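You operate a simulated robot arm through the tools that you are given. There is no shell and no other tool. Be economical: measure what you need, move in short steps, check, and stop when the job is done.

The job below is to be done with a simulated two-armed robot. You get a single attempt, and the scene is never put back.

## Task
Take the lot card with a green top on the top of the green bench and put it away on the top of the store counter. Then take the yellow tine pin and put it on top of the lot card with an orange top. Then take the cracked grey seal ring on the top of the green bench and put it away on the top of the grey side table. Then put the jar with a black lid on the top of the low table under the yellow chute away on the shelf under the drying cabinet. Then put the cartridge with a red cap on the kerb between the drains. Then take the cartridge with a green cap and leave it on the top of the tub ledge. Then fetch the orange hose nozzle and set it in the drain box with the orange handle. Then put the beige card on the top of the wooden trestle. Then take the grease cartridge and put it on the shelf under the steamer bench. Then shut the drawer of the trestle table. Then put the green weight bag on the ledge on the valve wall. Then put the rubber drain plug on the top of the bench under the chutes away on the top of the tub ledge. Then open the blue drawer, fetch the orange vent cap and set it in the inside of the blue drawer and shut the drawer again. The order counts. Set down upright: lot card with a green top, jar with a black lid.

Only the result counts: the job must be done as asked and must still hold three seconds after the hand-in. Knocking over, shifting, dropping, spilling or breaking anything else fails it. Lids that push on must go on centred and level and be pressed home; caps that screw on are set level and turned clockwise until they are tight.

## Robot
Two 7-joint arms with two-finger parallel grippers on one trunk, on a base that drives. Base frame: it is fixed to the floor where the robot stands at the start and does not move with it; the origin is under the middle of the robot, x ahead of it, y to its left, z up. Units: m, rad, N and s.
The left shoulder is at the start at [0.07, 0.177, 1.095], the right one opposite. With the tool pointing down near the work surface each hand reaches from about 0.1 to 0.32 m from the robot's upright axis, wherever it stands, measured 20 degrees to its own side. Places, roughly: beige card [-12.75, -5.75, 0.75]; blue drawer [0.5, 1.8, 0.7]; cartridge with a green cap (7x7x16 cm) [1.2, -7.4, 0.8]; cartridge with a red cap (7x7x16 cm) [1.2, -7.5, 0.8]; cracked grey seal ring (5x4x2 cm) [0.9, 2.2, 0.9]; drain box with the orange handle (19x17x11 cm) [-1.4, -9.4, 0.1]; drawer of the trestle table [-15, -7.8, 0.7]; grease cartridge [-13, -4, 0.5]; green weight bag (14x10x9 cm) [-15.2, -8.6, 0.7]; inside of the blue drawer [0.6, 1.8, 0.7]; jar with a black lid [1, 2.75, 0.5]; kerb between the drains [-1.4, -8.9, 0.2]; ledge on the valve wall [-12.6, -7.7, 0.7]; lot card with an orange top [-1.75, -1.75, 0.75]; orange hose nozzle (5x5x12 cm) [1, -6.3, 0.8]; orange vent cap (6x7x5 cm) [-1.3, 3.2, 0.6]; rubber drain plug (7x7x25 cm) [-1.6, 2.9, 0.6]; shelf under the drying cabinet [1, -4, 0.3]; shelf under the steamer bench [-12.6, -5.9, 0.3]; top of the grey side table [0.7, -0.5, 0.8]; top of the store counter [-1.6, -1.3, 0.8]; top of the tub ledge [1.1, -8.8, 0.9]; top of the wooden trestle [-13, -4, 0.5]; yellow tine pin (2x2x11 cm) [0.5, 0.6, 0.9]. Payload 3.43 kg a hand.
Tool frame (each hand has its own): the origin (TCP) lies between the finger pads and is the grasp point; the fingertips stand 0.03 m ahead of it; z points along the fingers, y is the line along which they close. Largest opening 0.094 m; finger width 0.028, thickness 0.01; the body of the gripper, 0.05 by 0.096 m, starts 0.055 m behind the TCP.
Orientation is that of the tool frame in the base frame, as a unit quaternion [x, y, z, w]. With the fingers straight down and closing along the base's y, the tool's x points along the base's -x, its y along +y and its z along -z.

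## Interface
- The arms move only by the tool send_rows. It takes "left_steps", "right_steps" or both (then of equal length, played together; a hand with none holds still); each is a list of rows, each a list of 3 entries, a list of its own where there are three numbers: the turn, a rotation vector about the tool's x, y, z in rad, then the shift along the tool's x, y, z in cm, then the closure, from 0 (fully open) to 1 (shut). In form: [[[ax, ay, az], [dx, dy, dz], gripper], ...]. A call has 1 to 10 rows; each row is the pose to reach, as a shift and turn from the pose commanded when the call began, along the tool's axes at that moment. Each row takes 0.2 s and may step no farther than 0.05 m and 0.15 rad from the row before; otherwise, or with a gripper value out of range, the whole call is refused. A pose out of reach is approached as far as the arm can. The call stops where the force on the tool passes 40 N (or 10 N more than at its start, if that is more) or the arm is blocked; 0.2 s more then pass. The fingers move at their own pace (about 0.153 m/s each) and stop on an object; they squeeze with about 30 N. The grip force told is the motor's: it shows also when the fingers shut on nothing. Time passes only in rows, and 0.2 s behind the last, so rows that repeat a pose let the fingers close. The reply holds the time, the measured pose of the TCP, the force on the tool along the base axes, the opening and the grip force, in the units named above and with some noise, with the torque about the TCP (base axes, N m) and any sound that the robot's microphone picked up, and new pictures: "show" is both (left out), scene, wrist or none (wrist: the cameras of the hands that moved).
- Cameras (640 x 400 px; columns grow to the right, rows downward): "scene" is now at [0.1303, 0.0225, 1.4039]; the picture's right is [0.27, -0.96, 0.00], its down [-0.65, -0.18, -0.74] and it looks along [0.71, 0.20, -0.68] (base axes); focal length 277 px, centre (320, 200). "left" rides on the left gripper at [0.076, -0.014, -0.102] in its tool frame; the picture's right is [0.18, 0.98, 0.00], its down [-0.75, 0.14, -0.64] and it looks along [-0.63, 0.12, 0.77] (tool axes); focal length 243 px, centre (320, 200). "right" rides on the right gripper at [0.076, 0.014, -0.103] in its tool frame; the picture's right is [-0.18, 0.98, 0.00], its down [-0.75, -0.14, -0.64] and it looks along [-0.63, -0.12, 0.77] (tool axes); focal length 243 px, centre (320, 200). There is no depth. A picture from a camera that has moved, and an enlarged one, comes with that camera's place and axes in the base frame and with its lens.
- slide_trunk(by): slides the trunk up (or, below 0, down) by that many m; the arms and the scene camera ride with it, the base frame stays. It gives what a move gives, with no picture.
- steer(legs): drives the robot by 1 to 6 legs, each [ahead, turn to the left] in m and rad, along the robot's own axes; the way and the turn of a leg run together, so that a leg with both is an arc; at most 1.5 m and 3.142 rad a leg. The arms and the cameras ride along, it lands a little off, and it stops where it bumps. It gives what a move gives, and a new picture of the scene camera.
- pan_tilt(pan, tilt): turns the head with the scene camera to pan (to the left, within 1.501 rad either way) and tilt (down, from -0.506 to 1.204), counted from straight ahead of the robot. It gives what a move gives, and a new picture of the scene camera.
- zoom(camera, box): a new picture of the part [left, top, right, bottom] of that camera's present view, enlarged. No time passes.
- sign_off(): hands the job in; it is judged then, once.

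Work in short steps. Places have to be worked out from the pictures, the camera data and where the tool is seen: move nearer, look again, correct. Check each grasp and each placing, and mend what went wrong. You have 598 turns and 360 pictures in all, those below and enlarged ones among them. Open the grippers and draw the arms clear of the work before you hand the job in, unless the task says otherwise.

The tools are called after "Call:" as name(argument=value, ...) on one line, values as JSON. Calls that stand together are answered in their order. send_rows: Moves the arms, as the interface text tells. Its arguments: {"type":"object","properties":{"left_steps":{"type":"array","items":{"type":"array"}},"right_steps":{"type":"array","items":{"type":"array"}},"show":{"type":"string","enum":["both","scene","wrist","none"]}},"required":[]} The other tools are called the same way: slide_trunk (by) slides the trunk up or down; steer (legs) drives the base; pan_tilt (pan, tilt) turns the head that bears the scene camera; zoom (camera, box) takes an enlarged picture of a part of a camera's view; sign_off () hands the job in.

At the start:

```text
t: 0.0
left_tool_pos: [0.4993, 0.3093, 1.1602]
left_tcp_rot: [-0.001, 1.0, 0.0, 0.0]
left_force: [-1.4, 0.2, -0.2]
left_torque: [-0.08, 0.02, -0.02]
left_opening: 0.0942
left_grasp_force: 0.0
right_tool_pos: [0.488, -0.0336, 1.1742]
right_tcp_rot: [0.0, 1.0, 0.0, 0.001]
right_force: [0.6, -0.6, -0.9]
right_torque: [-0.02, -0.04, -0.01]
right_opening: 0.0942
right_grasp_force: 0.1
trunk travel left (down, up): [-0.675, 0.165]
robot x, y, heading: [-0.001, -0.0007, 0.002]
head pan, tilt: [0.276, 0.742]
```

scene: 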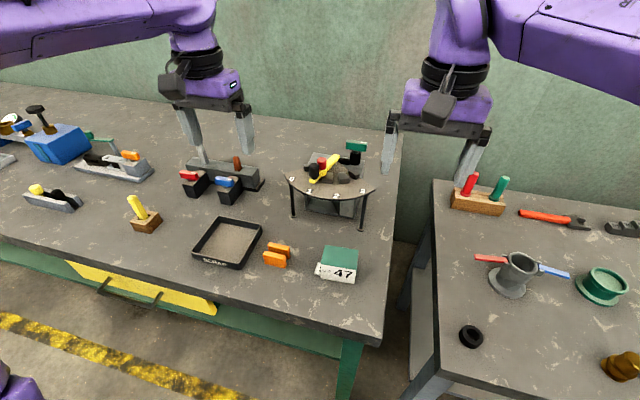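
right: 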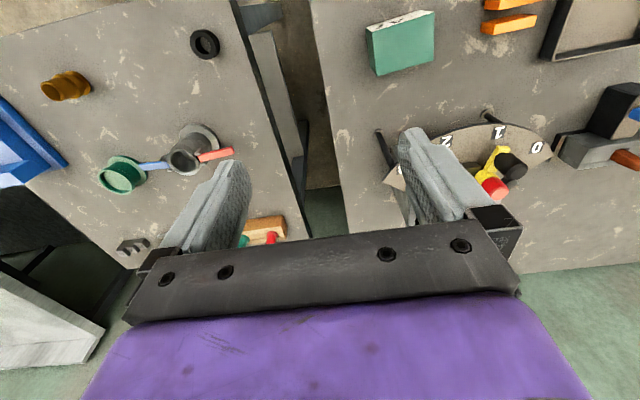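
left: 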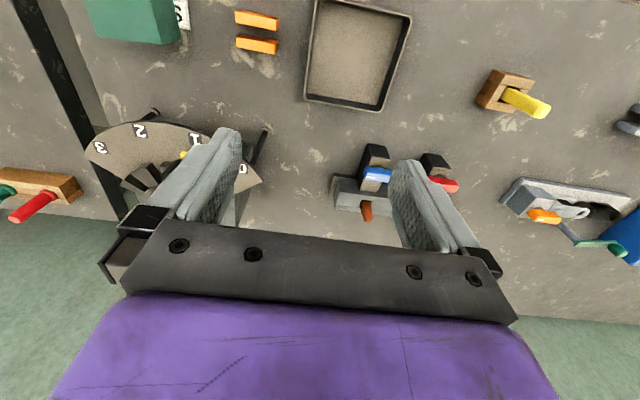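

I'll look closely at the green-topped lot card first.

Call:
zoom(camera="scene", box=[240, 200, 400, 300])

Call:
zoom(camera="left", box=[60, 0, 220, 100])

Call:
pan_tilt(pan=1.2, tilt=0.5)

```text
4.00 times, centred on (320, 250) of scene
camera zoom: at [0.1303, 0.0225, 1.4039], right [0.27, -0.96, 0.0], down [-0.65, -0.18, -0.74], along [0.71, 0.2, -0.68], focal length 1108 px, centre (320, 0)
```

zoom: 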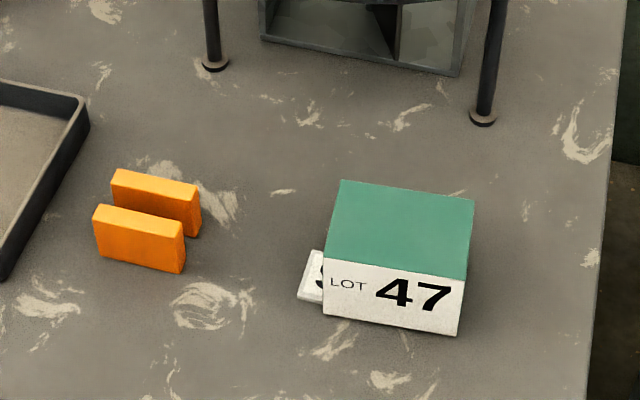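

```text
4.00 times, centred on (140, 50) of left
camera zoom: at [0.4227, 0.295, 1.2624], right [-0.18, 0.98, 0.0], down [0.75, 0.14, 0.64], along [0.63, 0.12, -0.77], focal length 970 px, centre (1040, 800)
```

zoom: 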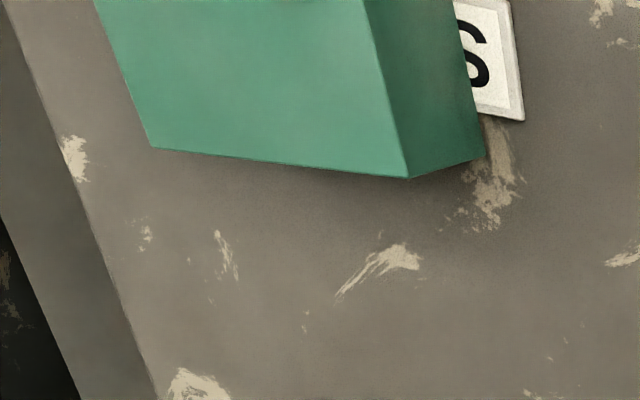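

```text
t: 1.2
left_tool_pos: [0.4989, 0.31, 1.1612]
left_tcp_rot: [0.0, 1.0, -0.001, 0.0]
left_force: [0.0, -0.6, -0.5]
left_torque: [0.0, -0.02, -0.02]
left_opening: 0.094
left_grasp_force: 0.0
right_tool_pos: [0.4893, -0.0324, 1.1737]
right_tcp_rot: [0.001, 1.0, 0.0, 0.0]
right_force: [0.0, -0.3, 0.1]
right_torque: [-0.02, 0.01, 0.03]
right_opening: 0.0943
right_grasp_force: 0.0
trunk travel left (down, up): [-0.675, 0.165]
robot x, y, heading: [0.0006, -0.0007, 0.003]
head pan, tilt: [1.201, 0.499]
camera scene: at [0.0832, 0.0847, 1.4252], right [0.93, -0.36, 0.0], down [-0.17, -0.45, -0.88], along [0.32, 0.82, -0.48], focal length 277 px, centre (320, 200)
```

scene: 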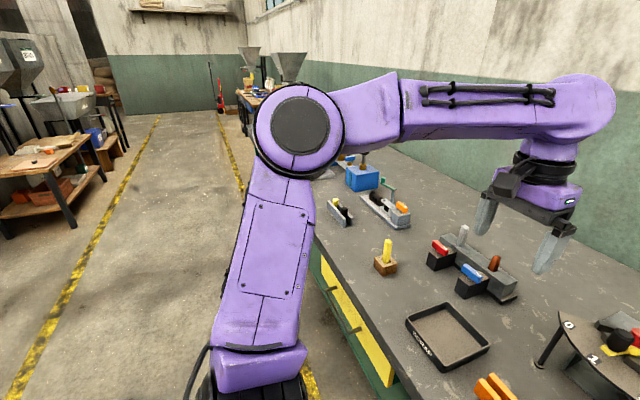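

The card is about 7.3 × 5 × 5.7 cm, centred near (0.480, 0.075), top at z≈0.913. I'm moving the right hand above it.

Call:
send_rows(right_steps=[[[0, 0, -0.05], [0.4, 4, 2], 0], [[0, 0, -0.09], [0.9, 8, 4], 0], [[0, 0, -0.09], [0.9, 10.8, 7], 0], [[0, 0, -0.09], [0.9, 10.8, 11.5], 0], [[0, 0, -0.09], [0.9, 10.8, 15], 0], [[0, 0, -0.09], [0.9, 10.8, 15], 0]], show="wrist")

```text
t: 2.6
left_tool_pos: [0.499, 0.31, 1.161]
left_tcp_rot: [0.0, 1.0, 0.0, 0.0]
left_force: [-0.4, 0.4, -0.3]
left_torque: [0.03, 0.02, 0.0]
left_opening: 0.094
left_grasp_force: 0.1
right_tool_pos: [0.4812, 0.0762, 1.0241]
right_tcp_rot: [-0.043, 0.999, 0.0, 0.0]
right_force: [-0.4, -0.2, -0.3]
right_torque: [0.0, -0.02, 0.0]
right_opening: 0.0937
right_grasp_force: 0.1
trunk travel left (down, up): [-0.675, 0.165]
robot x, y, heading: [-0.0012, 0.003, -0.0]
head pan, tilt: [1.201, 0.499]
camera right: at [0.4032, 0.0827, 1.125], right [0.1, 1.0, 0.0], down [0.76, -0.07, 0.64], along [0.64, -0.06, -0.77], focal length 243 px, centre (320, 200)
```

right: 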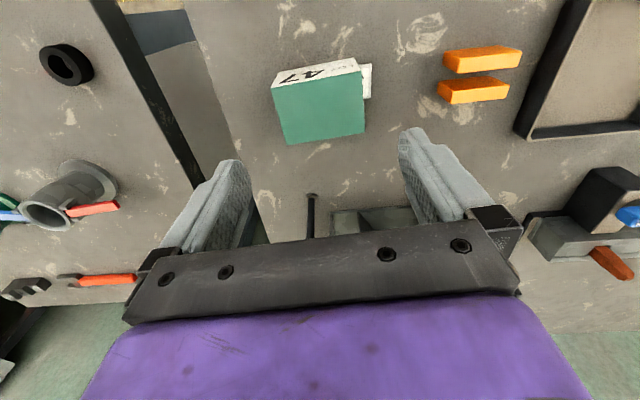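

Alignment checks out. Going down 13 cm and closing.

Call:
send_rows(right_steps=[[[0, 0, 0], [0, 0, 4.5], 0], [[0, 0, 0], [0, 0, 9], 0], [[0, 0, 0], [0, 0, 12.9], 0], [[0, 0, 0], [0, 0, 12.9], 0], [[0, 0, 0], [0, 0, 12.9], 1], [[0, 0, 0], [0, 0, 12.9], 1], [[0, 0, 0], [0, 0, 12.9], 1]], show="wrist")

```text
t: 4.2
left_tool_pos: [0.499, 0.3079, 1.1604]
left_tcp_rot: [-0.001, 1.0, 0.0, 0.0]
left_force: [-0.3, 0.3, 0.1]
left_torque: [0.02, 0.04, 0.01]
left_opening: 0.094
left_grasp_force: 0.1
right_tool_pos: [0.4776, 0.0758, 0.8931]
right_tcp_rot: [-0.045, 0.999, 0.0, 0.0]
right_force: [-1.0, -0.3, 0.6]
right_torque: [0.02, 0.0, -0.03]
right_opening: 0.0778
right_grasp_force: 29.7
trunk travel left (down, up): [-0.675, 0.165]
robot x, y, heading: [0.0011, 0.0009, 0.0]
head pan, tilt: [1.201, 0.499]
camera right: at [0.4008, 0.0806, 0.9961], right [0.1, 1.0, 0.0], down [0.76, -0.07, 0.64], along [0.64, -0.06, -0.77], focal length 243 px, centre (320, 200)
```

right: 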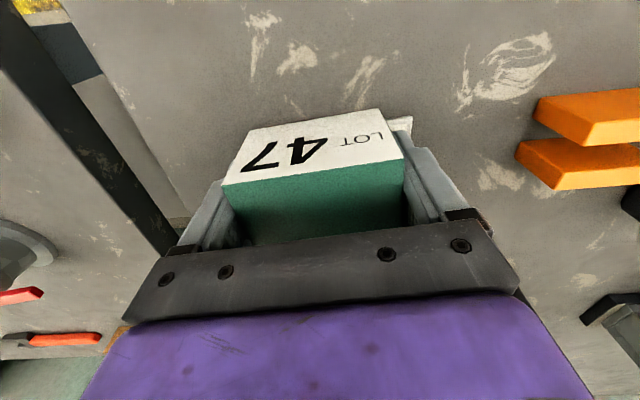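

Gripped at 78 mm. Lifting.

Call:
send_rows(right_steps=[[[0, 0, 0], [0, 0, -3], 1], [[0, 0, 0], [0, 0, -7], 1], [[0, 0, 0], [0, 0, -11], 1], [[0, 0, 0], [0, 0, -15], 1], [[0, 0, 0], [0, 0, -19], 1]], show="wrist")

Call:
pan_tilt(pan=-1.2, tilt=0.4)

```text
t: 5.4
left_tool_pos: [0.4982, 0.3074, 1.1606]
left_tcp_rot: [0.0, 1.0, 0.0, 0.0]
left_force: [0.2, -0.1, -0.2]
left_torque: [0.01, 0.02, 0.02]
left_opening: 0.0941
left_grasp_force: 0.1
right_tool_pos: [0.4773, 0.075, 1.0865]
right_tcp_rot: [-0.045, 0.999, -0.001, 0.0]
right_force: [0.4, -0.8, -1.1]
right_torque: [-0.01, 0.02, 0.0]
right_opening: 0.0778
right_grasp_force: 29.9
trunk travel left (down, up): [-0.675, 0.165]
robot x, y, heading: [-0.0007, -0.0007, 0.002]
head pan, tilt: [1.201, 0.499]
camera right: at [0.3994, 0.0811, 1.1877], right [0.1, 1.0, 0.0], down [0.76, -0.07, 0.64], along [0.64, -0.06, -0.77], focal length 243 px, centre (320, 200)
```

right: 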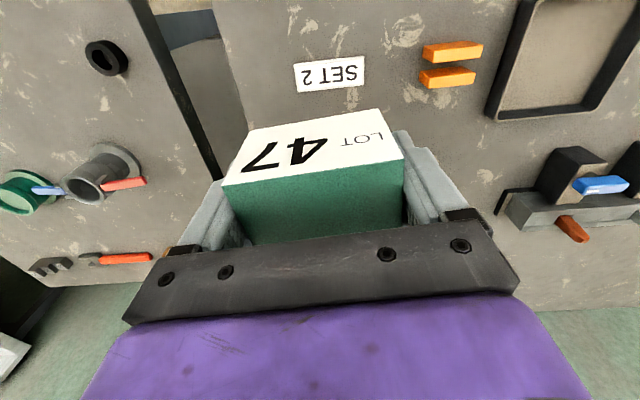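

```text
t: 7.6
left_tool_pos: [0.4994, 0.3089, 1.1605]
left_tcp_rot: [0.0, 1.0, -0.001, 0.0]
left_force: [-0.4, 0.7, 0.3]
left_torque: [0.01, 0.02, 0.02]
left_opening: 0.0941
left_grasp_force: 0.0
right_tool_pos: [0.4782, 0.0747, 1.086]
right_tcp_rot: [-0.044, 0.999, 0.0, 0.001]
right_force: [0.7, 0.1, -0.7]
right_torque: [0.0, -0.01, -0.01]
right_opening: 0.078
right_grasp_force: 30.3
trunk travel left (down, up): [-0.675, 0.165]
robot x, y, heading: [-0.0001, 0.0003, 0.004]
head pan, tilt: [-1.201, 0.4]
camera scene: at [0.0839, -0.0864, 1.4343], right [-0.93, -0.36, 0.0], down [-0.14, 0.36, -0.92], along [0.33, -0.86, -0.39], focal length 277 px, centre (320, 200)
```

scene: 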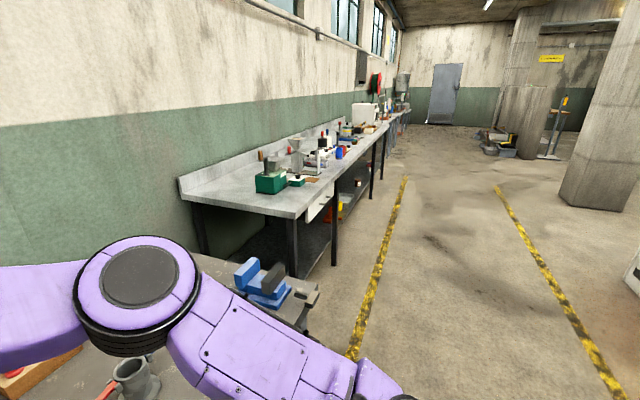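

Card is held and free. I back away from the bench and turn toward the store counter at (-1.6,-1.3).

Call:
steer(legs=[[-0.4, 0], [0, -2.0]])

Call:
pan_tilt(pan=-0.5, tilt=0.5)

```text
t: 15.0
left_tool_pos: [-0.3512, -0.5858, 1.161]
left_tcp_rot: [0.853, 0.522, 0.001, 0.0]
left_force: [0.0, 0.3, -0.8]
left_torque: [0.01, -0.02, 0.0]
left_opening: 0.0939
left_grasp_force: 0.1
right_tool_pos: [-0.5521, -0.4612, 1.0865]
right_tcp_rot: [0.829, 0.56, 0.0, 0.0]
right_force: [-1.0, -0.7, -1.6]
right_torque: [0.02, -0.01, 0.0]
right_opening: 0.0781
right_grasp_force: 29.9
trunk travel left (down, up): [-0.675, 0.165]
robot x, y, heading: [-0.4009, 0.0003, -2.046]
head pan, tilt: [-1.201, 0.4]
camera scene: at [-0.5159, -0.0366, 1.4343], right [0.1, 0.99, 0.0], down [0.39, -0.04, -0.92], along [-0.92, 0.09, -0.39], focal length 277 px, centre (320, 200)
```

scene: 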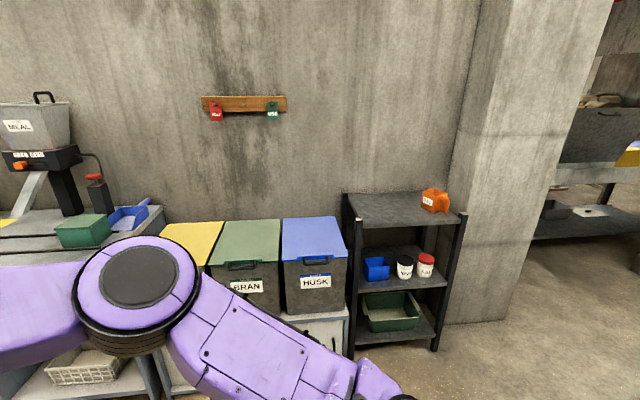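

```text
t: 16.1
left_tool_pos: [-0.3527, -0.5867, 1.1599]
left_tcp_rot: [0.853, 0.522, 0.0, 0.0]
left_force: [-0.1, 0.2, 0.4]
left_torque: [0.01, 0.02, 0.0]
left_opening: 0.0936
left_grasp_force: 0.0
right_tool_pos: [-0.5507, -0.4601, 1.0849]
right_tcp_rot: [0.829, 0.56, 0.0, 0.0]
right_force: [0.8, 0.8, -1.5]
right_torque: [0.01, 0.04, -0.02]
right_opening: 0.078
right_grasp_force: 29.9
trunk travel left (down, up): [-0.675, 0.165]
robot x, y, heading: [-0.3987, -0.001, -2.041]
head pan, tilt: [-0.499, 0.499]
camera scene: at [-0.4988, -0.0972, 1.4252], right [-0.56, 0.83, 0.0], down [0.4, 0.27, -0.88], along [-0.72, -0.5, -0.48], focal length 277 px, centre (320, 200)
```

scene: 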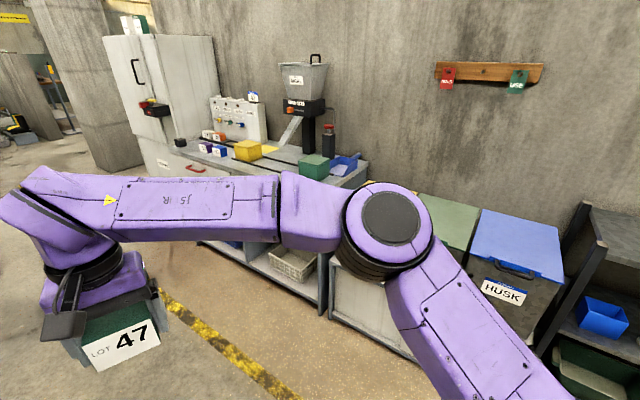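

The counter with the scale and several lot cards is visible. I zoom in on it.

Call:
zoom(camera="scene", box=[160, 60, 400, 210])

```text
2.67 times, centred on (280, 135) of scene
camera zoom: at [-0.4988, -0.0972, 1.4252], right [-0.56, 0.83, 0.0], down [0.4, 0.27, -0.88], along [-0.72, -0.5, -0.48], focal length 739 px, centre (427, 373)
```

zoom: 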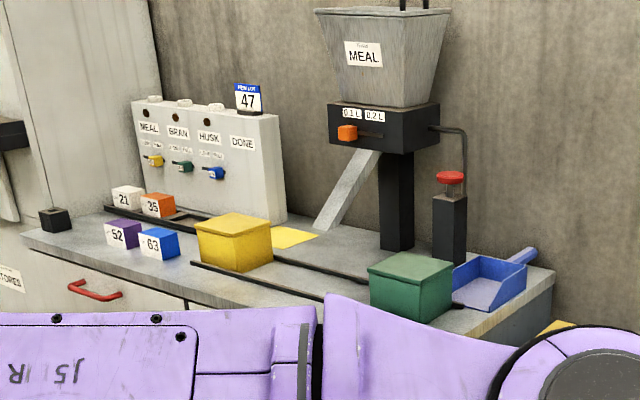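

Front edge of the counter is near x=-1.43, with free space in front of the rail around y=-1.2. I drive there and turn to face it.

Call:
steer(legs=[[1.28, 0], [0, -1.1]])

Call:
pan_tilt(pan=0.1, tilt=0.75)

```text
t: 25.4
left_tool_pos: [-1.4869, -1.4651, 1.1611]
left_tcp_rot: [1.0, -0.003, 0.0, -0.001]
left_force: [-0.4, -0.4, 0.6]
left_torque: [-0.02, -0.02, -0.01]
left_opening: 0.0941
left_grasp_force: 0.0
right_tool_pos: [-1.4643, -1.2318, 1.0851]
right_tcp_rot: [0.999, 0.041, 0.001, 0.0]
right_force: [0.1, 0.1, -1.6]
right_torque: [0.0, -0.01, -0.02]
right_opening: 0.0778
right_grasp_force: 30.2
trunk travel left (down, up): [-0.675, 0.165]
robot x, y, heading: [-0.9878, -1.1589, 3.132]
head pan, tilt: [-0.499, 0.499]
camera scene: at [-1.1162, -1.1155, 1.4252], right [0.48, 0.88, 0.0], down [0.42, -0.23, -0.88], along [-0.77, 0.43, -0.48], focal length 277 px, centre (320, 200)
```

scene: 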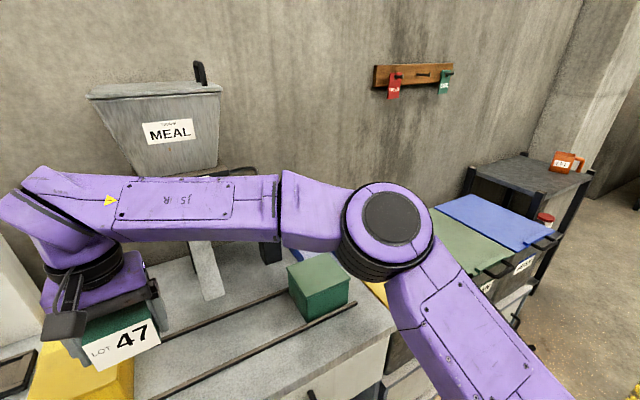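

```text
t: 26.4
left_tool_pos: [-1.4869, -1.4665, 1.1606]
left_tcp_rot: [1.0, -0.004, 0.0, 0.0]
left_force: [-0.3, -0.2, 0.1]
left_torque: [0.0, 0.03, -0.01]
left_opening: 0.094
left_grasp_force: 0.0
right_tool_pos: [-1.4634, -1.2305, 1.0851]
right_tcp_rot: [0.999, 0.041, 0.0, 0.0]
right_force: [0.5, -0.6, -1.1]
right_torque: [-0.01, 0.01, 0.01]
right_opening: 0.0779
right_grasp_force: 29.6
trunk travel left (down, up): [-0.675, 0.165]
robot x, y, heading: [-0.9827, -1.1575, 3.135]
head pan, tilt: [0.099, 0.75]
camera scene: at [-1.119, -1.1671, 1.4032], right [-0.09, 1.0, 0.0], down [0.68, 0.06, -0.73], along [-0.73, -0.07, -0.68], focal length 277 px, centre (320, 200)
```

scene: 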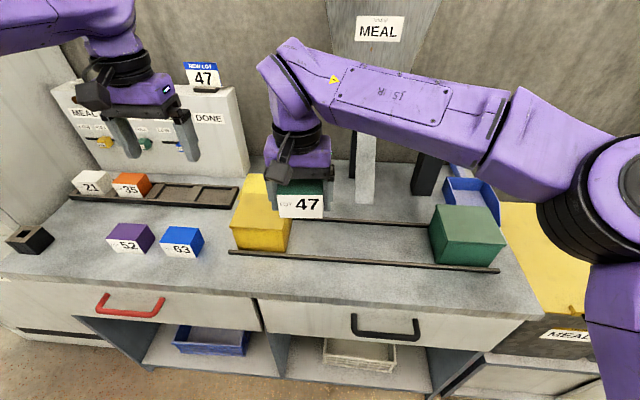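

The strip between the front rail and counter edge (x≈-1.45…-1.55) is free at y≈-1.23. I move there and down to z≈0.90, then look.

Call:
send_rows(right_steps=[[[0, 0, 0.04], [-1.8, 0, 3], 1], [[0, 0, 0.08], [-3.5, 0, 7], 1], [[0, 0, 0.08], [-3.5, 0, 11.5], 1], [[0, 0, 0.08], [-3.5, 0, 16], 1], [[0, 0, 0.08], [-3.5, 0, 19], 1], [[0, 0, 0.08], [-3.5, 0, 19], 1]], show="scene")

```text
t: 27.8
left_tool_pos: [-1.487, -1.465, 1.1608]
left_tcp_rot: [1.0, -0.004, -0.001, 0.0]
left_force: [-0.3, 0.1, 1.3]
left_torque: [0.0, 0.03, 0.01]
left_opening: 0.0941
left_grasp_force: 0.0
right_tool_pos: [-1.497, -1.2316, 0.8961]
right_tcp_rot: [1.0, 0.0, 0.0, 0.0]
right_force: [-0.2, -0.1, -1.0]
right_torque: [0.0, 0.03, -0.02]
right_opening: 0.0779
right_grasp_force: 30.3
trunk travel left (down, up): [-0.675, 0.165]
robot x, y, heading: [-0.9856, -1.1575, 3.135]
head pan, tilt: [0.099, 0.75]
camera scene: at [-1.1183, -1.167, 1.4033], right [-0.09, 1.0, 0.0], down [0.68, 0.06, -0.73], along [-0.73, -0.07, -0.68], focal length 277 px, centre (320, 200)
```

scene: 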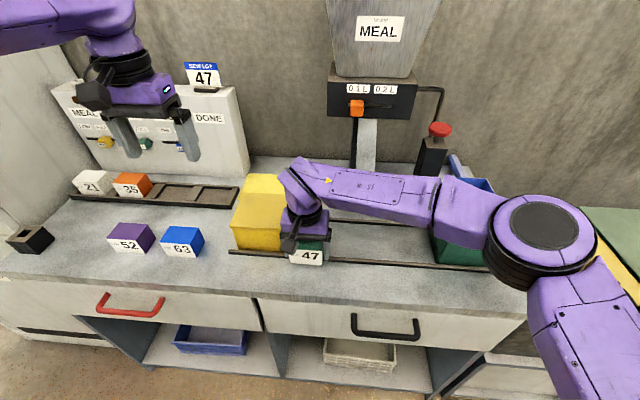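

Clear below. Descend slowly until contact.

Call:
send_rows(right_steps=[[[0, 0, 0], [0, 0, 2], 1], [[0, 0, 0], [0, 0, 3.5], 1], [[0, 0, 0], [0, 0, 4.5], 1], [[0, 0, 0], [0, 0, 5.3], 1], [[0, 0, 0], [0, 0, 6], 1], [[0, 0, 0], [0, 0, 6.7], 1], [[0, 0, 0], [0, 0, 7.4], 1], [[0, 0, 0], [0, 0, 8.1], 1], [[0, 0, 0], [0, 0, 8.8], 1], [[0, 0, 0], [0, 0, 9.5], 1]], show="wrist")

```text
t: 28.3
left_tool_pos: [-1.486, -1.4644, 1.1612]
left_tcp_rot: [1.0, -0.003, 0.0, 0.0]
left_force: [-0.4, 0.3, 0.3]
left_torque: [0.02, 0.0, 0.01]
left_opening: 0.0941
left_grasp_force: 0.0
right_tool_pos: [-1.4996, -1.2328, 0.8815]
right_tcp_rot: [1.0, -0.003, -0.001, 0.003]
right_force: [10.8, 6.3, 12.0]
right_torque: [0.85, -0.32, -0.6]
right_opening: 0.0779
right_grasp_force: 30.5
trunk travel left (down, up): [-0.675, 0.165]
robot x, y, heading: [-0.9832, -1.1567, 3.132]
head pan, tilt: [0.099, 0.75]
stopped in row 2 (right hand): the force on the tool passed its limit (the readings are from after the stop); the commanded pose is now the measured one
camera right: at [-1.4229, -1.2486, 0.9824], right [-0.19, -0.98, 0.01], down [-0.75, 0.15, 0.64], along [-0.63, 0.12, -0.77], focal length 243 px, centre (320, 200)
```

right: 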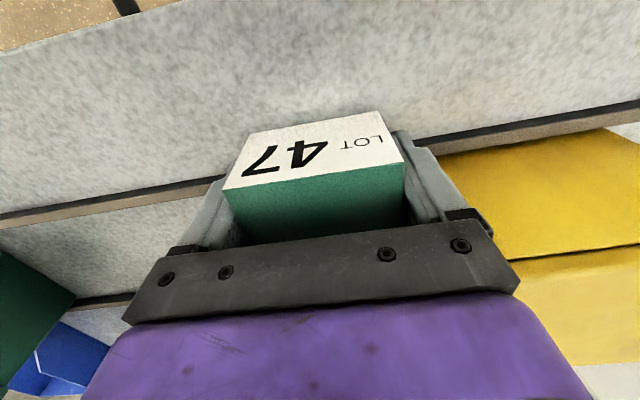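

Contact with base at z≈0.845: the card has landed on the rail, so the counter top is about 0.835 and the free strip is centred at x≈-1.465. I lift, shift toward the edge and lower again.

Call:
send_rows(right_steps=[[[0, 0, 0], [0, 0, -3], 1], [[0, 0, 0], [2, -1.5, -3], 1], [[0, 0, 0], [3.6, -2.5, -3], 1], [[0, 0, 0], [3.6, -2.5, -1], 1], [[0, 0, 0], [3.6, -2.5, 0], 1], [[0, 0, 0], [3.6, -2.5, 0.5], 1], [[0, 0, 0], [3.6, -2.5, 1], 1], [[0, 0, 0], [3.6, -2.5, 1.5], 1], [[0, 0, 0], [3.6, -2.5, 2.0], 1], [[0, 0, 0], [3.6, -2.5, 2.5], 1]], show="both")

```text
t: 30.2
left_tool_pos: [-1.4842, -1.4633, 1.1608]
left_tcp_rot: [1.0, -0.005, 0.0, 0.001]
left_force: [-0.1, 0.4, -0.4]
left_torque: [-0.04, -0.04, 0.02]
left_opening: 0.0937
left_grasp_force: 0.1
right_tool_pos: [-1.4658, -1.2097, 0.8706]
right_tcp_rot: [1.0, -0.003, -0.007, 0.005]
right_force: [9.0, 3.4, 20.3]
right_torque: [1.0, -0.66, -0.42]
right_opening: 0.0779
right_grasp_force: 29.9
trunk travel left (down, up): [-0.675, 0.165]
robot x, y, heading: [-0.9862, -1.1612, 3.135]
head pan, tilt: [0.099, 0.75]
stopped in row 9 (right hand): the force on the tool passed its limit (the readings are from after the stop); the commanded pose is now the measured one
camera scene: at [-1.1158, -1.1659, 1.4037], right [-0.09, 1.0, 0.0], down [0.68, 0.06, -0.73], along [-0.73, -0.07, -0.68], focal length 277 px, centre (320, 200)
camera right: at [-1.3887, -1.224, 0.9711], right [-0.19, -0.98, 0.01], down [-0.74, 0.15, 0.65], along [-0.64, 0.11, -0.76], focal length 243 px, centre (320, 200)
```

scene: 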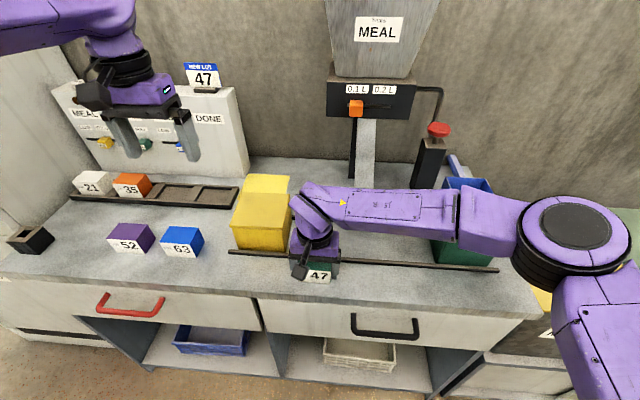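
right: 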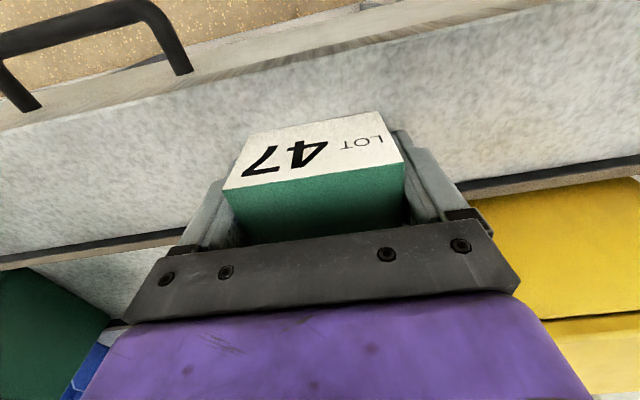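

It stopped at z≈0.871 with 20 N upward. I zoom to see whether the card base sits on the counter.

Call:
zoom(camera="scene", box=[270, 225, 366, 285])

```text
6.67 times, centred on (318, 255) of scene
camera zoom: at [-1.1158, -1.1659, 1.4037], right [-0.09, 1.0, 0.0], down [0.68, 0.06, -0.73], along [-0.73, -0.07, -0.68], focal length 1848 px, centre (333, -167)
```

zoom: 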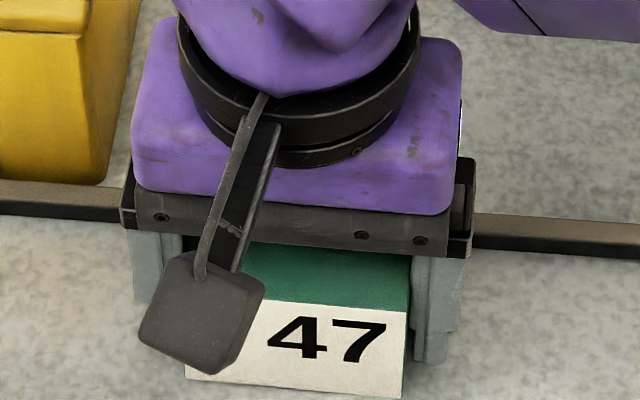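

The card rests on the counter with a mm-level tilt. Opening the fingers and raising.

Call:
send_rows(right_steps=[[[0, 0, 0], [0, 0, 0], 0.08], [[0, 0, 0], [0, 0, 0], 0], [[0, 0, 0], [0, 0, 0], 0], [[0, 0, 0], [0, 0, -3], 0], [[0, 0, 0], [0, 0, -7], 0], [[0, 0, 0], [0, 0, -11.5], 0], [[0, 0, 0], [0, 0, -16], 0], [[0, 0, 0], [0, 0, -20], 0]], show="wrist")

Call:
zoom(camera="scene", box=[60, 160, 380, 360])

```text
t: 32.0
left_tool_pos: [-1.4857, -1.4646, 1.1604]
left_tcp_rot: [1.0, -0.004, 0.0, 0.0]
left_force: [0.4, 0.3, 0.3]
left_torque: [-0.02, 0.01, -0.02]
left_opening: 0.0941
left_grasp_force: 0.1
right_tool_pos: [-1.4672, -1.2092, 1.0666]
right_tcp_rot: [1.0, -0.001, -0.004, 0.004]
right_force: [0.0, 0.0, -0.6]
right_torque: [0.0, 0.0, -0.05]
right_opening: 0.0942
right_grasp_force: 0.2
trunk travel left (down, up): [-0.675, 0.165]
robot x, y, heading: [-0.987, -1.1574, 3.131]
head pan, tilt: [0.099, 0.75]
camera right: at [-1.3896, -1.2238, 1.1678], right [-0.19, -0.98, 0.01], down [-0.75, 0.15, 0.65], along [-0.64, 0.11, -0.76], focal length 243 px, centre (320, 200)
```

right: 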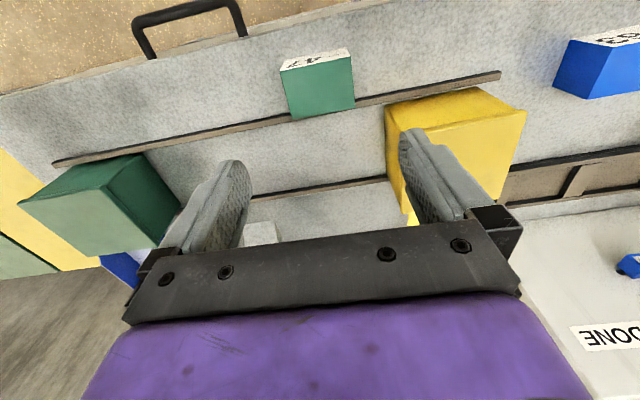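

```text
2.00 times, centred on (220, 260) of scene
camera zoom: at [-1.1179, -1.1678, 1.4033], right [-0.09, 1.0, 0.0], down [0.68, 0.06, -0.73], along [-0.73, -0.07, -0.68], focal length 554 px, centre (520, 80)
```

zoom: 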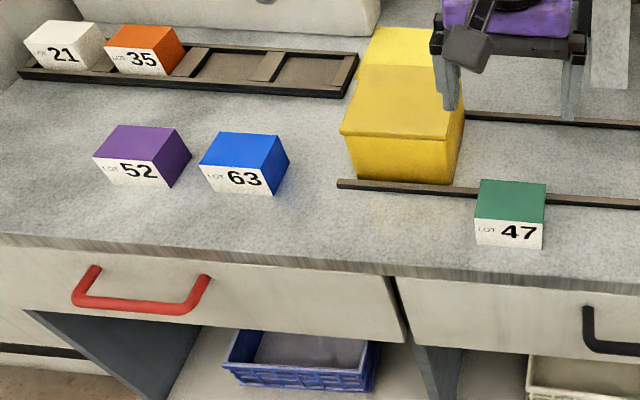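

Card 47 is on the counter, upright. Now back to the green bench for the yellow pin, at about (0.5, 0.6).

Call:
steer(legs=[[-0.5, 0], [0, -1.56], [1.45, 0], [0, -1.57], [0.42, 0]])

Call:
pan_tilt(pan=0.6, tilt=0.7)

```text
t: 51.5
left_tool_pos: [0.4126, 0.6005, 1.1593]
left_tcp_rot: [-0.003, 1.0, 0.0, 0.0]
left_force: [0.9, 0.7, 0.0]
left_torque: [0.02, 0.02, 0.04]
left_opening: 0.0942
left_grasp_force: 0.1
right_tool_pos: [0.3966, 0.3443, 1.0663]
right_tcp_rot: [-0.004, 1.0, 0.005, 0.006]
right_force: [-0.1, 0.2, -0.6]
right_torque: [0.02, 0.03, 0.01]
right_opening: 0.0943
right_grasp_force: 0.1
trunk travel left (down, up): [-0.675, 0.165]
robot x, y, heading: [-0.0819, 0.2867, 0.009]
head pan, tilt: [0.099, 0.75]
camera scene: at [0.0479, 0.2978, 1.4033], right [0.1, -0.99, 0.0], down [-0.68, -0.07, -0.73], along [0.73, 0.08, -0.68], focal length 277 px, centre (320, 200)
```

scene: 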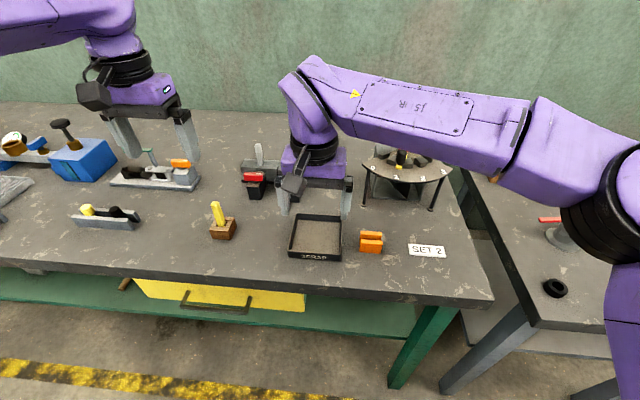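

```text
t: 52.4
left_tool_pos: [0.4127, 0.6009, 1.1598]
left_tcp_rot: [-0.002, 1.0, 0.0, -0.001]
left_force: [0.1, -1.0, -0.4]
left_torque: [0.01, -0.01, 0.0]
left_opening: 0.0939
left_grasp_force: 0.1
right_tool_pos: [0.3961, 0.344, 1.0669]
right_tcp_rot: [-0.004, 1.0, 0.005, 0.006]
right_force: [0.9, 0.4, -0.1]
right_torque: [-0.02, 0.01, 0.01]
right_opening: 0.0941
right_grasp_force: 0.1
trunk travel left (down, up): [-0.675, 0.165]
robot x, y, heading: [-0.0836, 0.2889, 0.006]
head pan, tilt: [0.6, 0.7]
camera scene: at [0.0354, 0.3375, 1.4075], right [0.57, -0.82, 0.0], down [-0.53, -0.37, -0.76], along [0.63, 0.44, -0.64], focal length 277 px, centre (320, 200)
```

scene: 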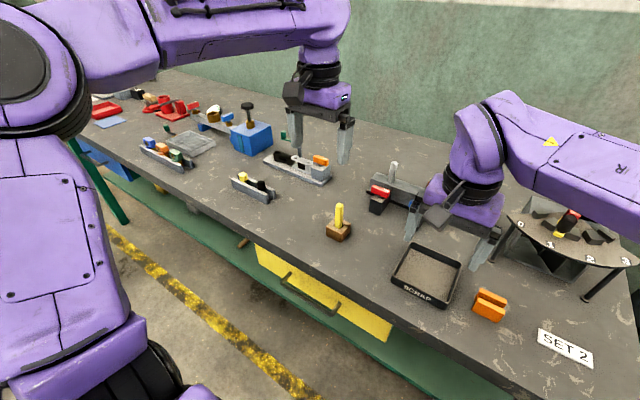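

Call:
zoom(camera="scene", box=[300, 190, 380, 240])

Call:
zoom(camera="left", box=[220, 0, 420, 125])

```text
8.00 times, centred on (340, 215) of scene
camera zoom: at [0.0354, 0.3375, 1.4075], right [0.57, -0.82, 0.0], down [-0.53, -0.37, -0.76], along [0.63, 0.44, -0.64], focal length 2217 px, centre (160, 80)
```

zoom: 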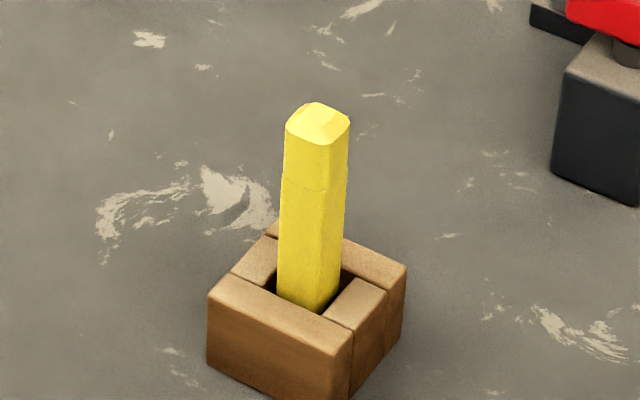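

```text
3.20 times, centred on (320, 62) of left
camera zoom: at [0.3365, 0.5863, 1.2623], right [-0.19, 0.98, 0.0], down [0.75, 0.15, 0.64], along [0.63, 0.12, -0.77], focal length 776 px, centre (320, 640)
```

zoom: 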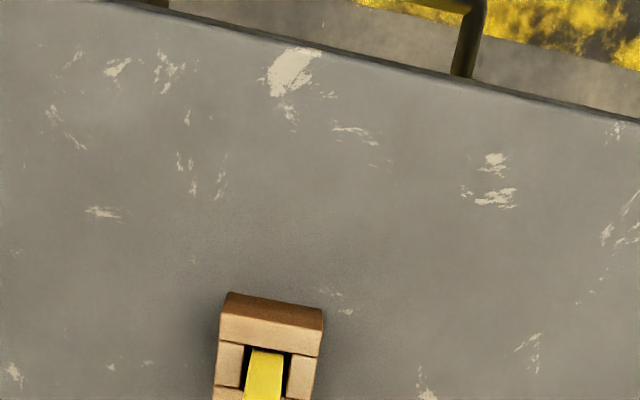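

The pin stands in a block at about (0.478, 0.588), top z≈0.969, block top z≈0.897. I position above, descending partway and looking.

Call:
send_rows(left_steps=[[[0, 0, -0.06], [-3.5, -0.7, 2], 0], [[0, 0, -0.06], [-6.5, -1.3, 4], 0], [[0, 0, -0.06], [-6.5, -1.3, 8], 0], [[0, 0, -0.06], [-6.5, -1.3, 11], 0], [[0, 0, -0.06], [-6.5, -1.3, 11], 0]], show="both")

```text
t: 53.6
left_tool_pos: [0.4805, 0.5879, 1.0516]
left_tcp_rot: [-0.033, 0.999, 0.0, 0.001]
left_force: [0.5, 0.0, 1.3]
left_torque: [0.0, -0.05, 0.02]
left_opening: 0.0939
left_grasp_force: 0.0
right_tool_pos: [0.3959, 0.3438, 1.0666]
right_tcp_rot: [-0.004, 1.0, 0.005, 0.006]
right_force: [0.1, -0.3, -0.2]
right_torque: [0.02, 0.01, 0.0]
right_opening: 0.0939
right_grasp_force: 0.0
trunk travel left (down, up): [-0.675, 0.165]
robot x, y, heading: [-0.0894, 0.2895, 0.002]
head pan, tilt: [0.6, 0.7]
camera scene: at [0.0353, 0.3378, 1.4075], right [0.57, -0.82, 0.0], down [-0.53, -0.37, -0.76], along [0.63, 0.44, -0.64], focal length 277 px, centre (320, 200)
camera left: at [0.4046, 0.5695, 1.1528], right [-0.25, 0.97, 0.0], down [0.74, 0.19, 0.64], along [0.62, 0.16, -0.77], focal length 243 px, centre (320, 200)
```

scene: 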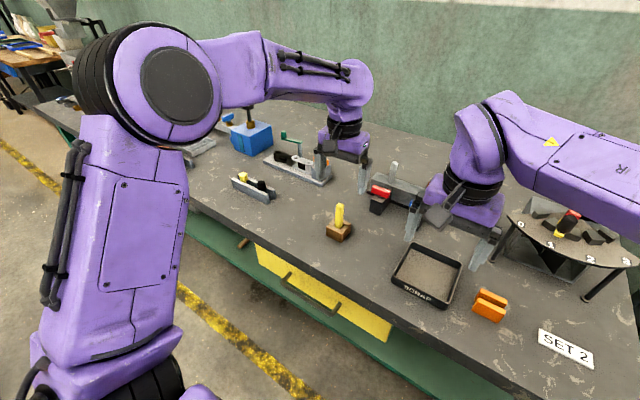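
left: 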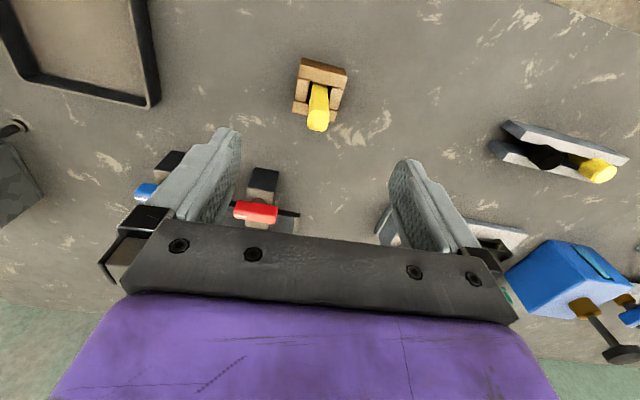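

Pin and hand agree to 3 mm. Descend and close.

Call:
send_rows(left_steps=[[[0, 0, 0], [0.2, -0.1, 4.5], 0], [[0, 0, 0], [0.2, -0.1, 9], 0], [[0, 0, 0], [0.2, -0.1, 11.5], 0], [[0, 0, 0], [0.2, -0.1, 11.5], 1], [[0, 0, 0], [0.2, -0.1, 11.5], 1], [[0, 0, 0], [0.2, -0.1, 11.5], 1], [[0, 0, 0], [0.2, -0.1, 11.5], 1]], show="wrist")

```text
t: 55.2
left_tool_pos: [0.4773, 0.5885, 0.9341]
left_tcp_rot: [-0.032, 0.999, 0.001, -0.001]
left_force: [-0.2, -1.1, 1.0]
left_torque: [-0.07, 0.05, 0.0]
left_opening: 0.0188
left_grasp_force: 30.3
right_tool_pos: [0.3969, 0.3434, 1.0659]
right_tcp_rot: [-0.004, 1.0, 0.006, 0.005]
right_force: [0.2, 0.0, -0.2]
right_torque: [-0.01, 0.02, 0.01]
right_opening: 0.094
right_grasp_force: 0.1
trunk travel left (down, up): [-0.675, 0.165]
robot x, y, heading: [-0.0832, 0.2882, 0.001]
head pan, tilt: [0.6, 0.7]
camera left: at [0.4016, 0.5698, 1.0368], right [-0.25, 0.97, 0.0], down [0.74, 0.19, 0.64], along [0.62, 0.16, -0.77], focal length 243 px, centre (320, 200)
```

left: 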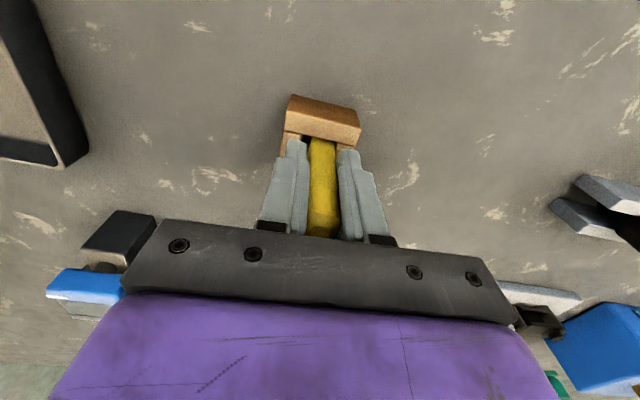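

Pin gripped at 19 mm. Lifting straight out.

Call:
send_rows(left_steps=[[[0, 0, 0], [0, 0, -2], 1], [[0, 0, 0], [0, 0, -5], 1], [[0, 0, 0], [0, 0, -9], 1], [[0, 0, 0], [0, 0, -13.5], 1], [[0, 0, 0], [0, 0, -18], 1], [[0, 0, 0], [0, 0, -22], 1]], show="both")

```text
t: 56.6
left_tool_pos: [0.4767, 0.5857, 1.1543]
left_tcp_rot: [-0.032, 0.999, 0.0, 0.0]
left_force: [-1.0, 0.3, -1.7]
left_torque: [0.04, -0.02, 0.03]
left_opening: 0.0195
left_grasp_force: 30.4
right_tool_pos: [0.3973, 0.3435, 1.0678]
right_tcp_rot: [-0.005, 1.0, 0.005, 0.006]
right_force: [0.0, -0.4, -0.1]
right_torque: [0.0, -0.02, -0.02]
right_opening: 0.0941
right_grasp_force: 0.1
trunk travel left (down, up): [-0.675, 0.165]
robot x, y, heading: [-0.0802, 0.288, 0.003]
head pan, tilt: [0.6, 0.7]
camera scene: at [0.0354, 0.3374, 1.4075], right [0.57, -0.82, 0.0], down [-0.53, -0.37, -0.76], along [0.63, 0.44, -0.64], focal length 277 px, centre (320, 200)
camera left: at [0.4006, 0.5675, 1.2569], right [-0.25, 0.97, 0.0], down [0.74, 0.19, 0.64], along [0.62, 0.16, -0.77], focal length 243 px, centre (320, 200)
```

scene: 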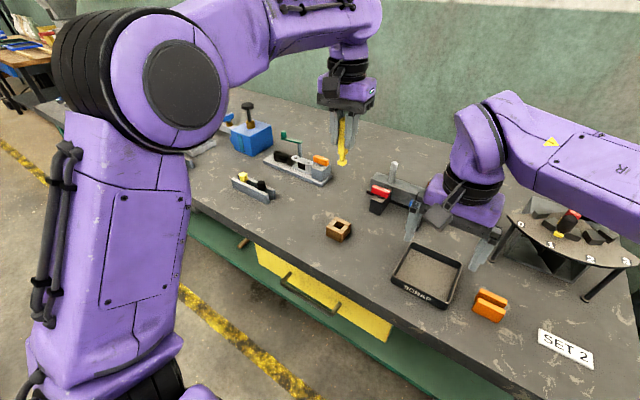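
left: 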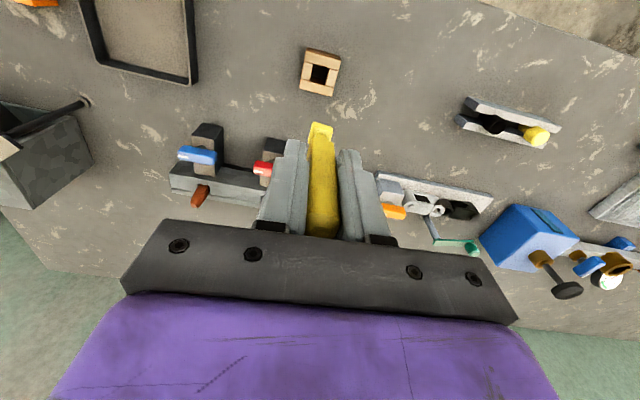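

Call:
zoom(camera="scene", box=[315, 100, 379, 175])

```text
5.33 times, centred on (347, 138) of scene
camera zoom: at [0.0354, 0.3374, 1.4075], right [0.57, -0.82, 0.0], down [-0.53, -0.37, -0.76], along [0.63, 0.44, -0.64], focal length 1478 px, centre (176, 533)
```

zoom: 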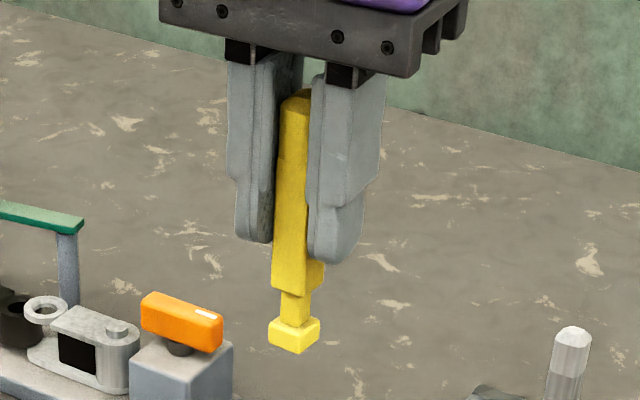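

Pin is free (narrow neck and a small flat foot). I drive back to the counter and line up the left hand with card 35.

Call:
steer(legs=[[-0.42, 0], [0, -1.57], [1.5, 0], [0.26, 0], [0, -1.57], [0.5, 0]])

Call:
pan_tilt(pan=0.45, tilt=0.7)

```text
t: 78.0
left_tool_pos: [-1.5818, -1.7587, 1.1554]
left_tcp_rot: [1.0, 0.018, 0.0, 0.001]
left_force: [-0.1, -0.4, -1.9]
left_torque: [-0.04, -0.02, 0.0]
left_opening: 0.0199
left_grasp_force: 29.8
right_tool_pos: [-1.4962, -1.5193, 1.067]
right_tcp_rot: [1.0, -0.01, -0.006, 0.004]
right_force: [-0.1, -0.1, 0.0]
right_torque: [0.0, 0.01, 0.01]
right_opening: 0.0938
right_grasp_force: 0.2
trunk travel left (down, up): [-0.675, 0.165]
robot x, y, heading: [-1.0124, -1.4751, 3.116]
head pan, tilt: [0.6, 0.7]
camera scene: at [-1.135, -1.5229, 1.4075], right [-0.55, 0.84, 0.0], down [0.54, 0.35, -0.76], along [-0.64, -0.42, -0.64], focal length 277 px, centre (320, 200)
```

scene: 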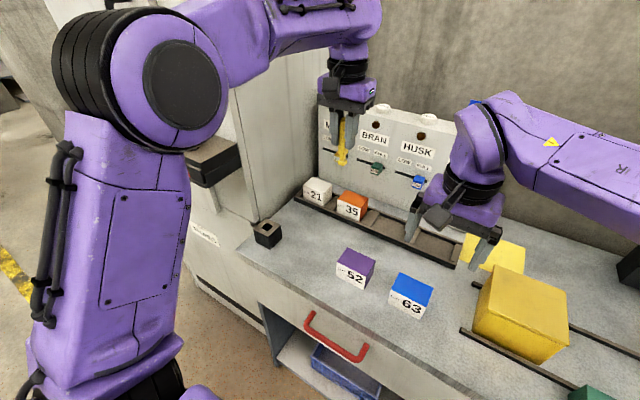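

```text
t: 78.7
left_tool_pos: [-1.5834, -1.7593, 1.1537]
left_tcp_rot: [1.0, 0.018, 0.001, 0.0]
left_force: [-0.2, -0.2, -2.1]
left_torque: [0.01, -0.02, 0.02]
left_opening: 0.0198
left_grasp_force: 29.9
right_tool_pos: [-1.4964, -1.5194, 1.0671]
right_tcp_rot: [1.0, -0.01, -0.006, 0.004]
right_force: [0.7, 0.3, -0.3]
right_torque: [0.01, 0.0, 0.0]
right_opening: 0.0938
right_grasp_force: 0.1
trunk travel left (down, up): [-0.675, 0.165]
robot x, y, heading: [-1.0145, -1.4807, 3.118]
head pan, tilt: [0.45, 0.7]
camera scene: at [-1.142, -1.5118, 1.4074], right [-0.42, 0.91, 0.0], down [0.59, 0.27, -0.76], along [-0.7, -0.32, -0.64], focal length 277 px, centre (320, 200)
```

scene: 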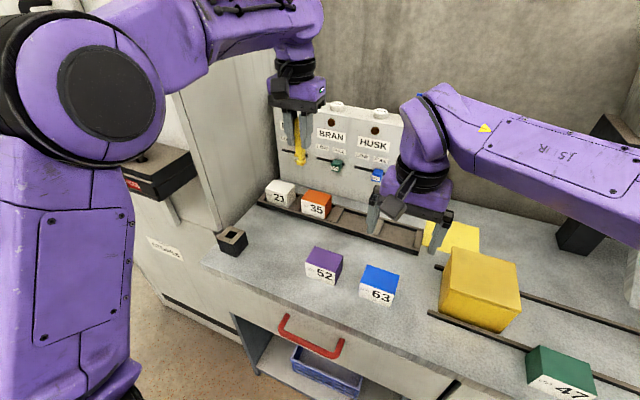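

Arrived well. I zoom on card 35 from both cameras to triangulate its top.

Call:
zoom(camera="scene", box=[250, 160, 410, 260])

Call:
zoom(camera="left", box=[160, 0, 480, 200])

```text
4.00 times, centred on (330, 210) of scene
camera zoom: at [-1.142, -1.5118, 1.4074], right [-0.42, 0.91, 0.0], down [0.59, 0.27, -0.76], along [-0.7, -0.32, -0.64], focal length 1108 px, centre (280, 160)
```

zoom: 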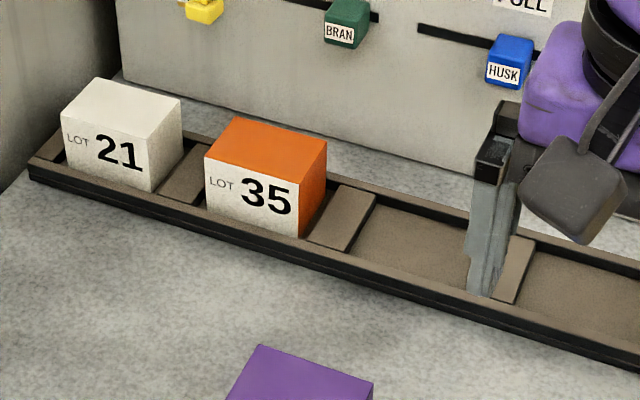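

```text
2.00 times, centred on (320, 100) of left
camera zoom: at [-1.5079, -1.7414, 1.2559], right [0.22, -0.98, 0.0], down [-0.75, -0.17, 0.64], along [-0.62, -0.14, -0.77], focal length 485 px, centre (320, 400)
```

zoom: 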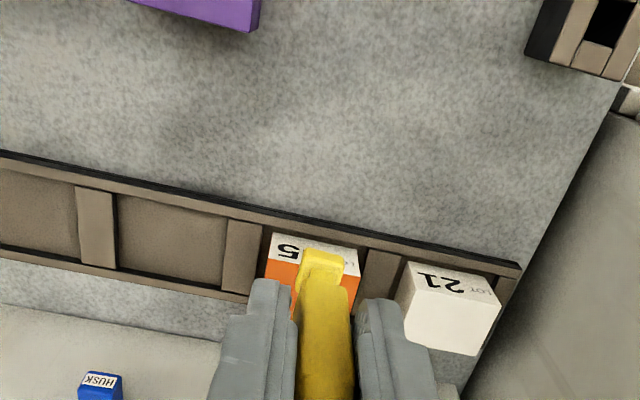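

Card 35's top is at z≈0.912, centre (-1.69, -1.773). I move the pin above it to z≈1.02.

Call:
send_rows(left_steps=[[[0, 0, 0], [-4, 0.4, 2], 1], [[0, 0, 0], [-8, 0.8, 4], 1], [[0, 0, 0], [-10.7, 1, 7], 1], [[0, 0, 0], [-10.7, 1, 11], 1], [[0, 0, 0], [-10.7, 1, 13.2], 1], [[0, 0, 0], [-10.7, 1, 13.2], 1]], show="both")

```text
t: 80.0
left_tool_pos: [-1.6895, -1.7746, 1.0225]
left_tcp_rot: [1.0, 0.02, 0.001, 0.0]
left_force: [0.3, -0.1, -2.2]
left_torque: [0.0, -0.02, 0.01]
left_opening: 0.02
left_grasp_force: 30.1
right_tool_pos: [-1.4968, -1.5189, 1.0668]
right_tcp_rot: [1.0, -0.01, -0.005, 0.004]
right_force: [1.0, -0.2, -0.4]
right_torque: [0.0, 0.01, -0.02]
right_opening: 0.0939
right_grasp_force: 0.0
trunk travel left (down, up): [-0.675, 0.165]
robot x, y, heading: [-1.0144, -1.4734, 3.113]
head pan, tilt: [0.45, 0.7]
camera scene: at [-1.1418, -1.5118, 1.4074], right [-0.42, 0.91, 0.0], down [0.59, 0.27, -0.76], along [-0.7, -0.32, -0.64], focal length 277 px, centre (320, 200)
camera left: at [-1.6142, -1.7568, 1.1243], right [0.22, -0.98, 0.0], down [-0.75, -0.17, 0.64], along [-0.62, -0.14, -0.77], focal length 243 px, centre (320, 200)
```

scene: 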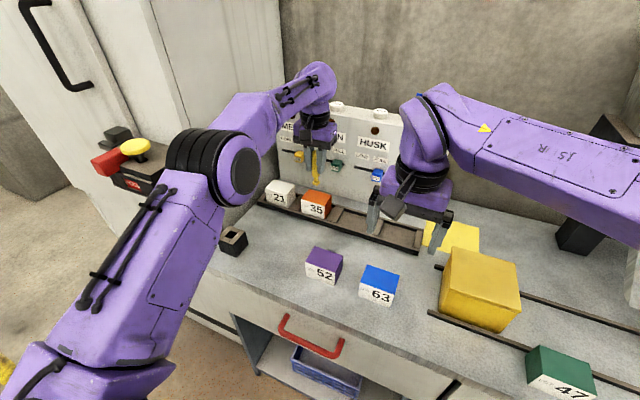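
left: 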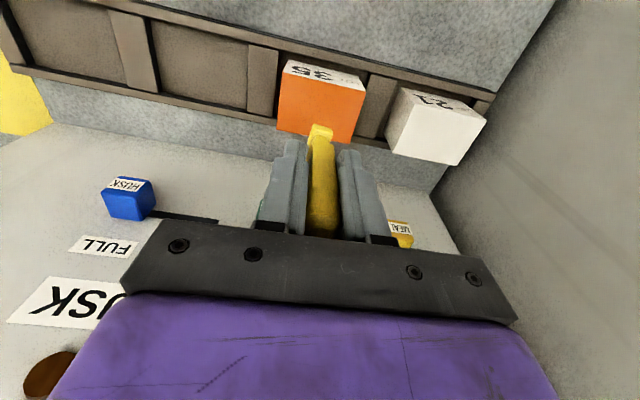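

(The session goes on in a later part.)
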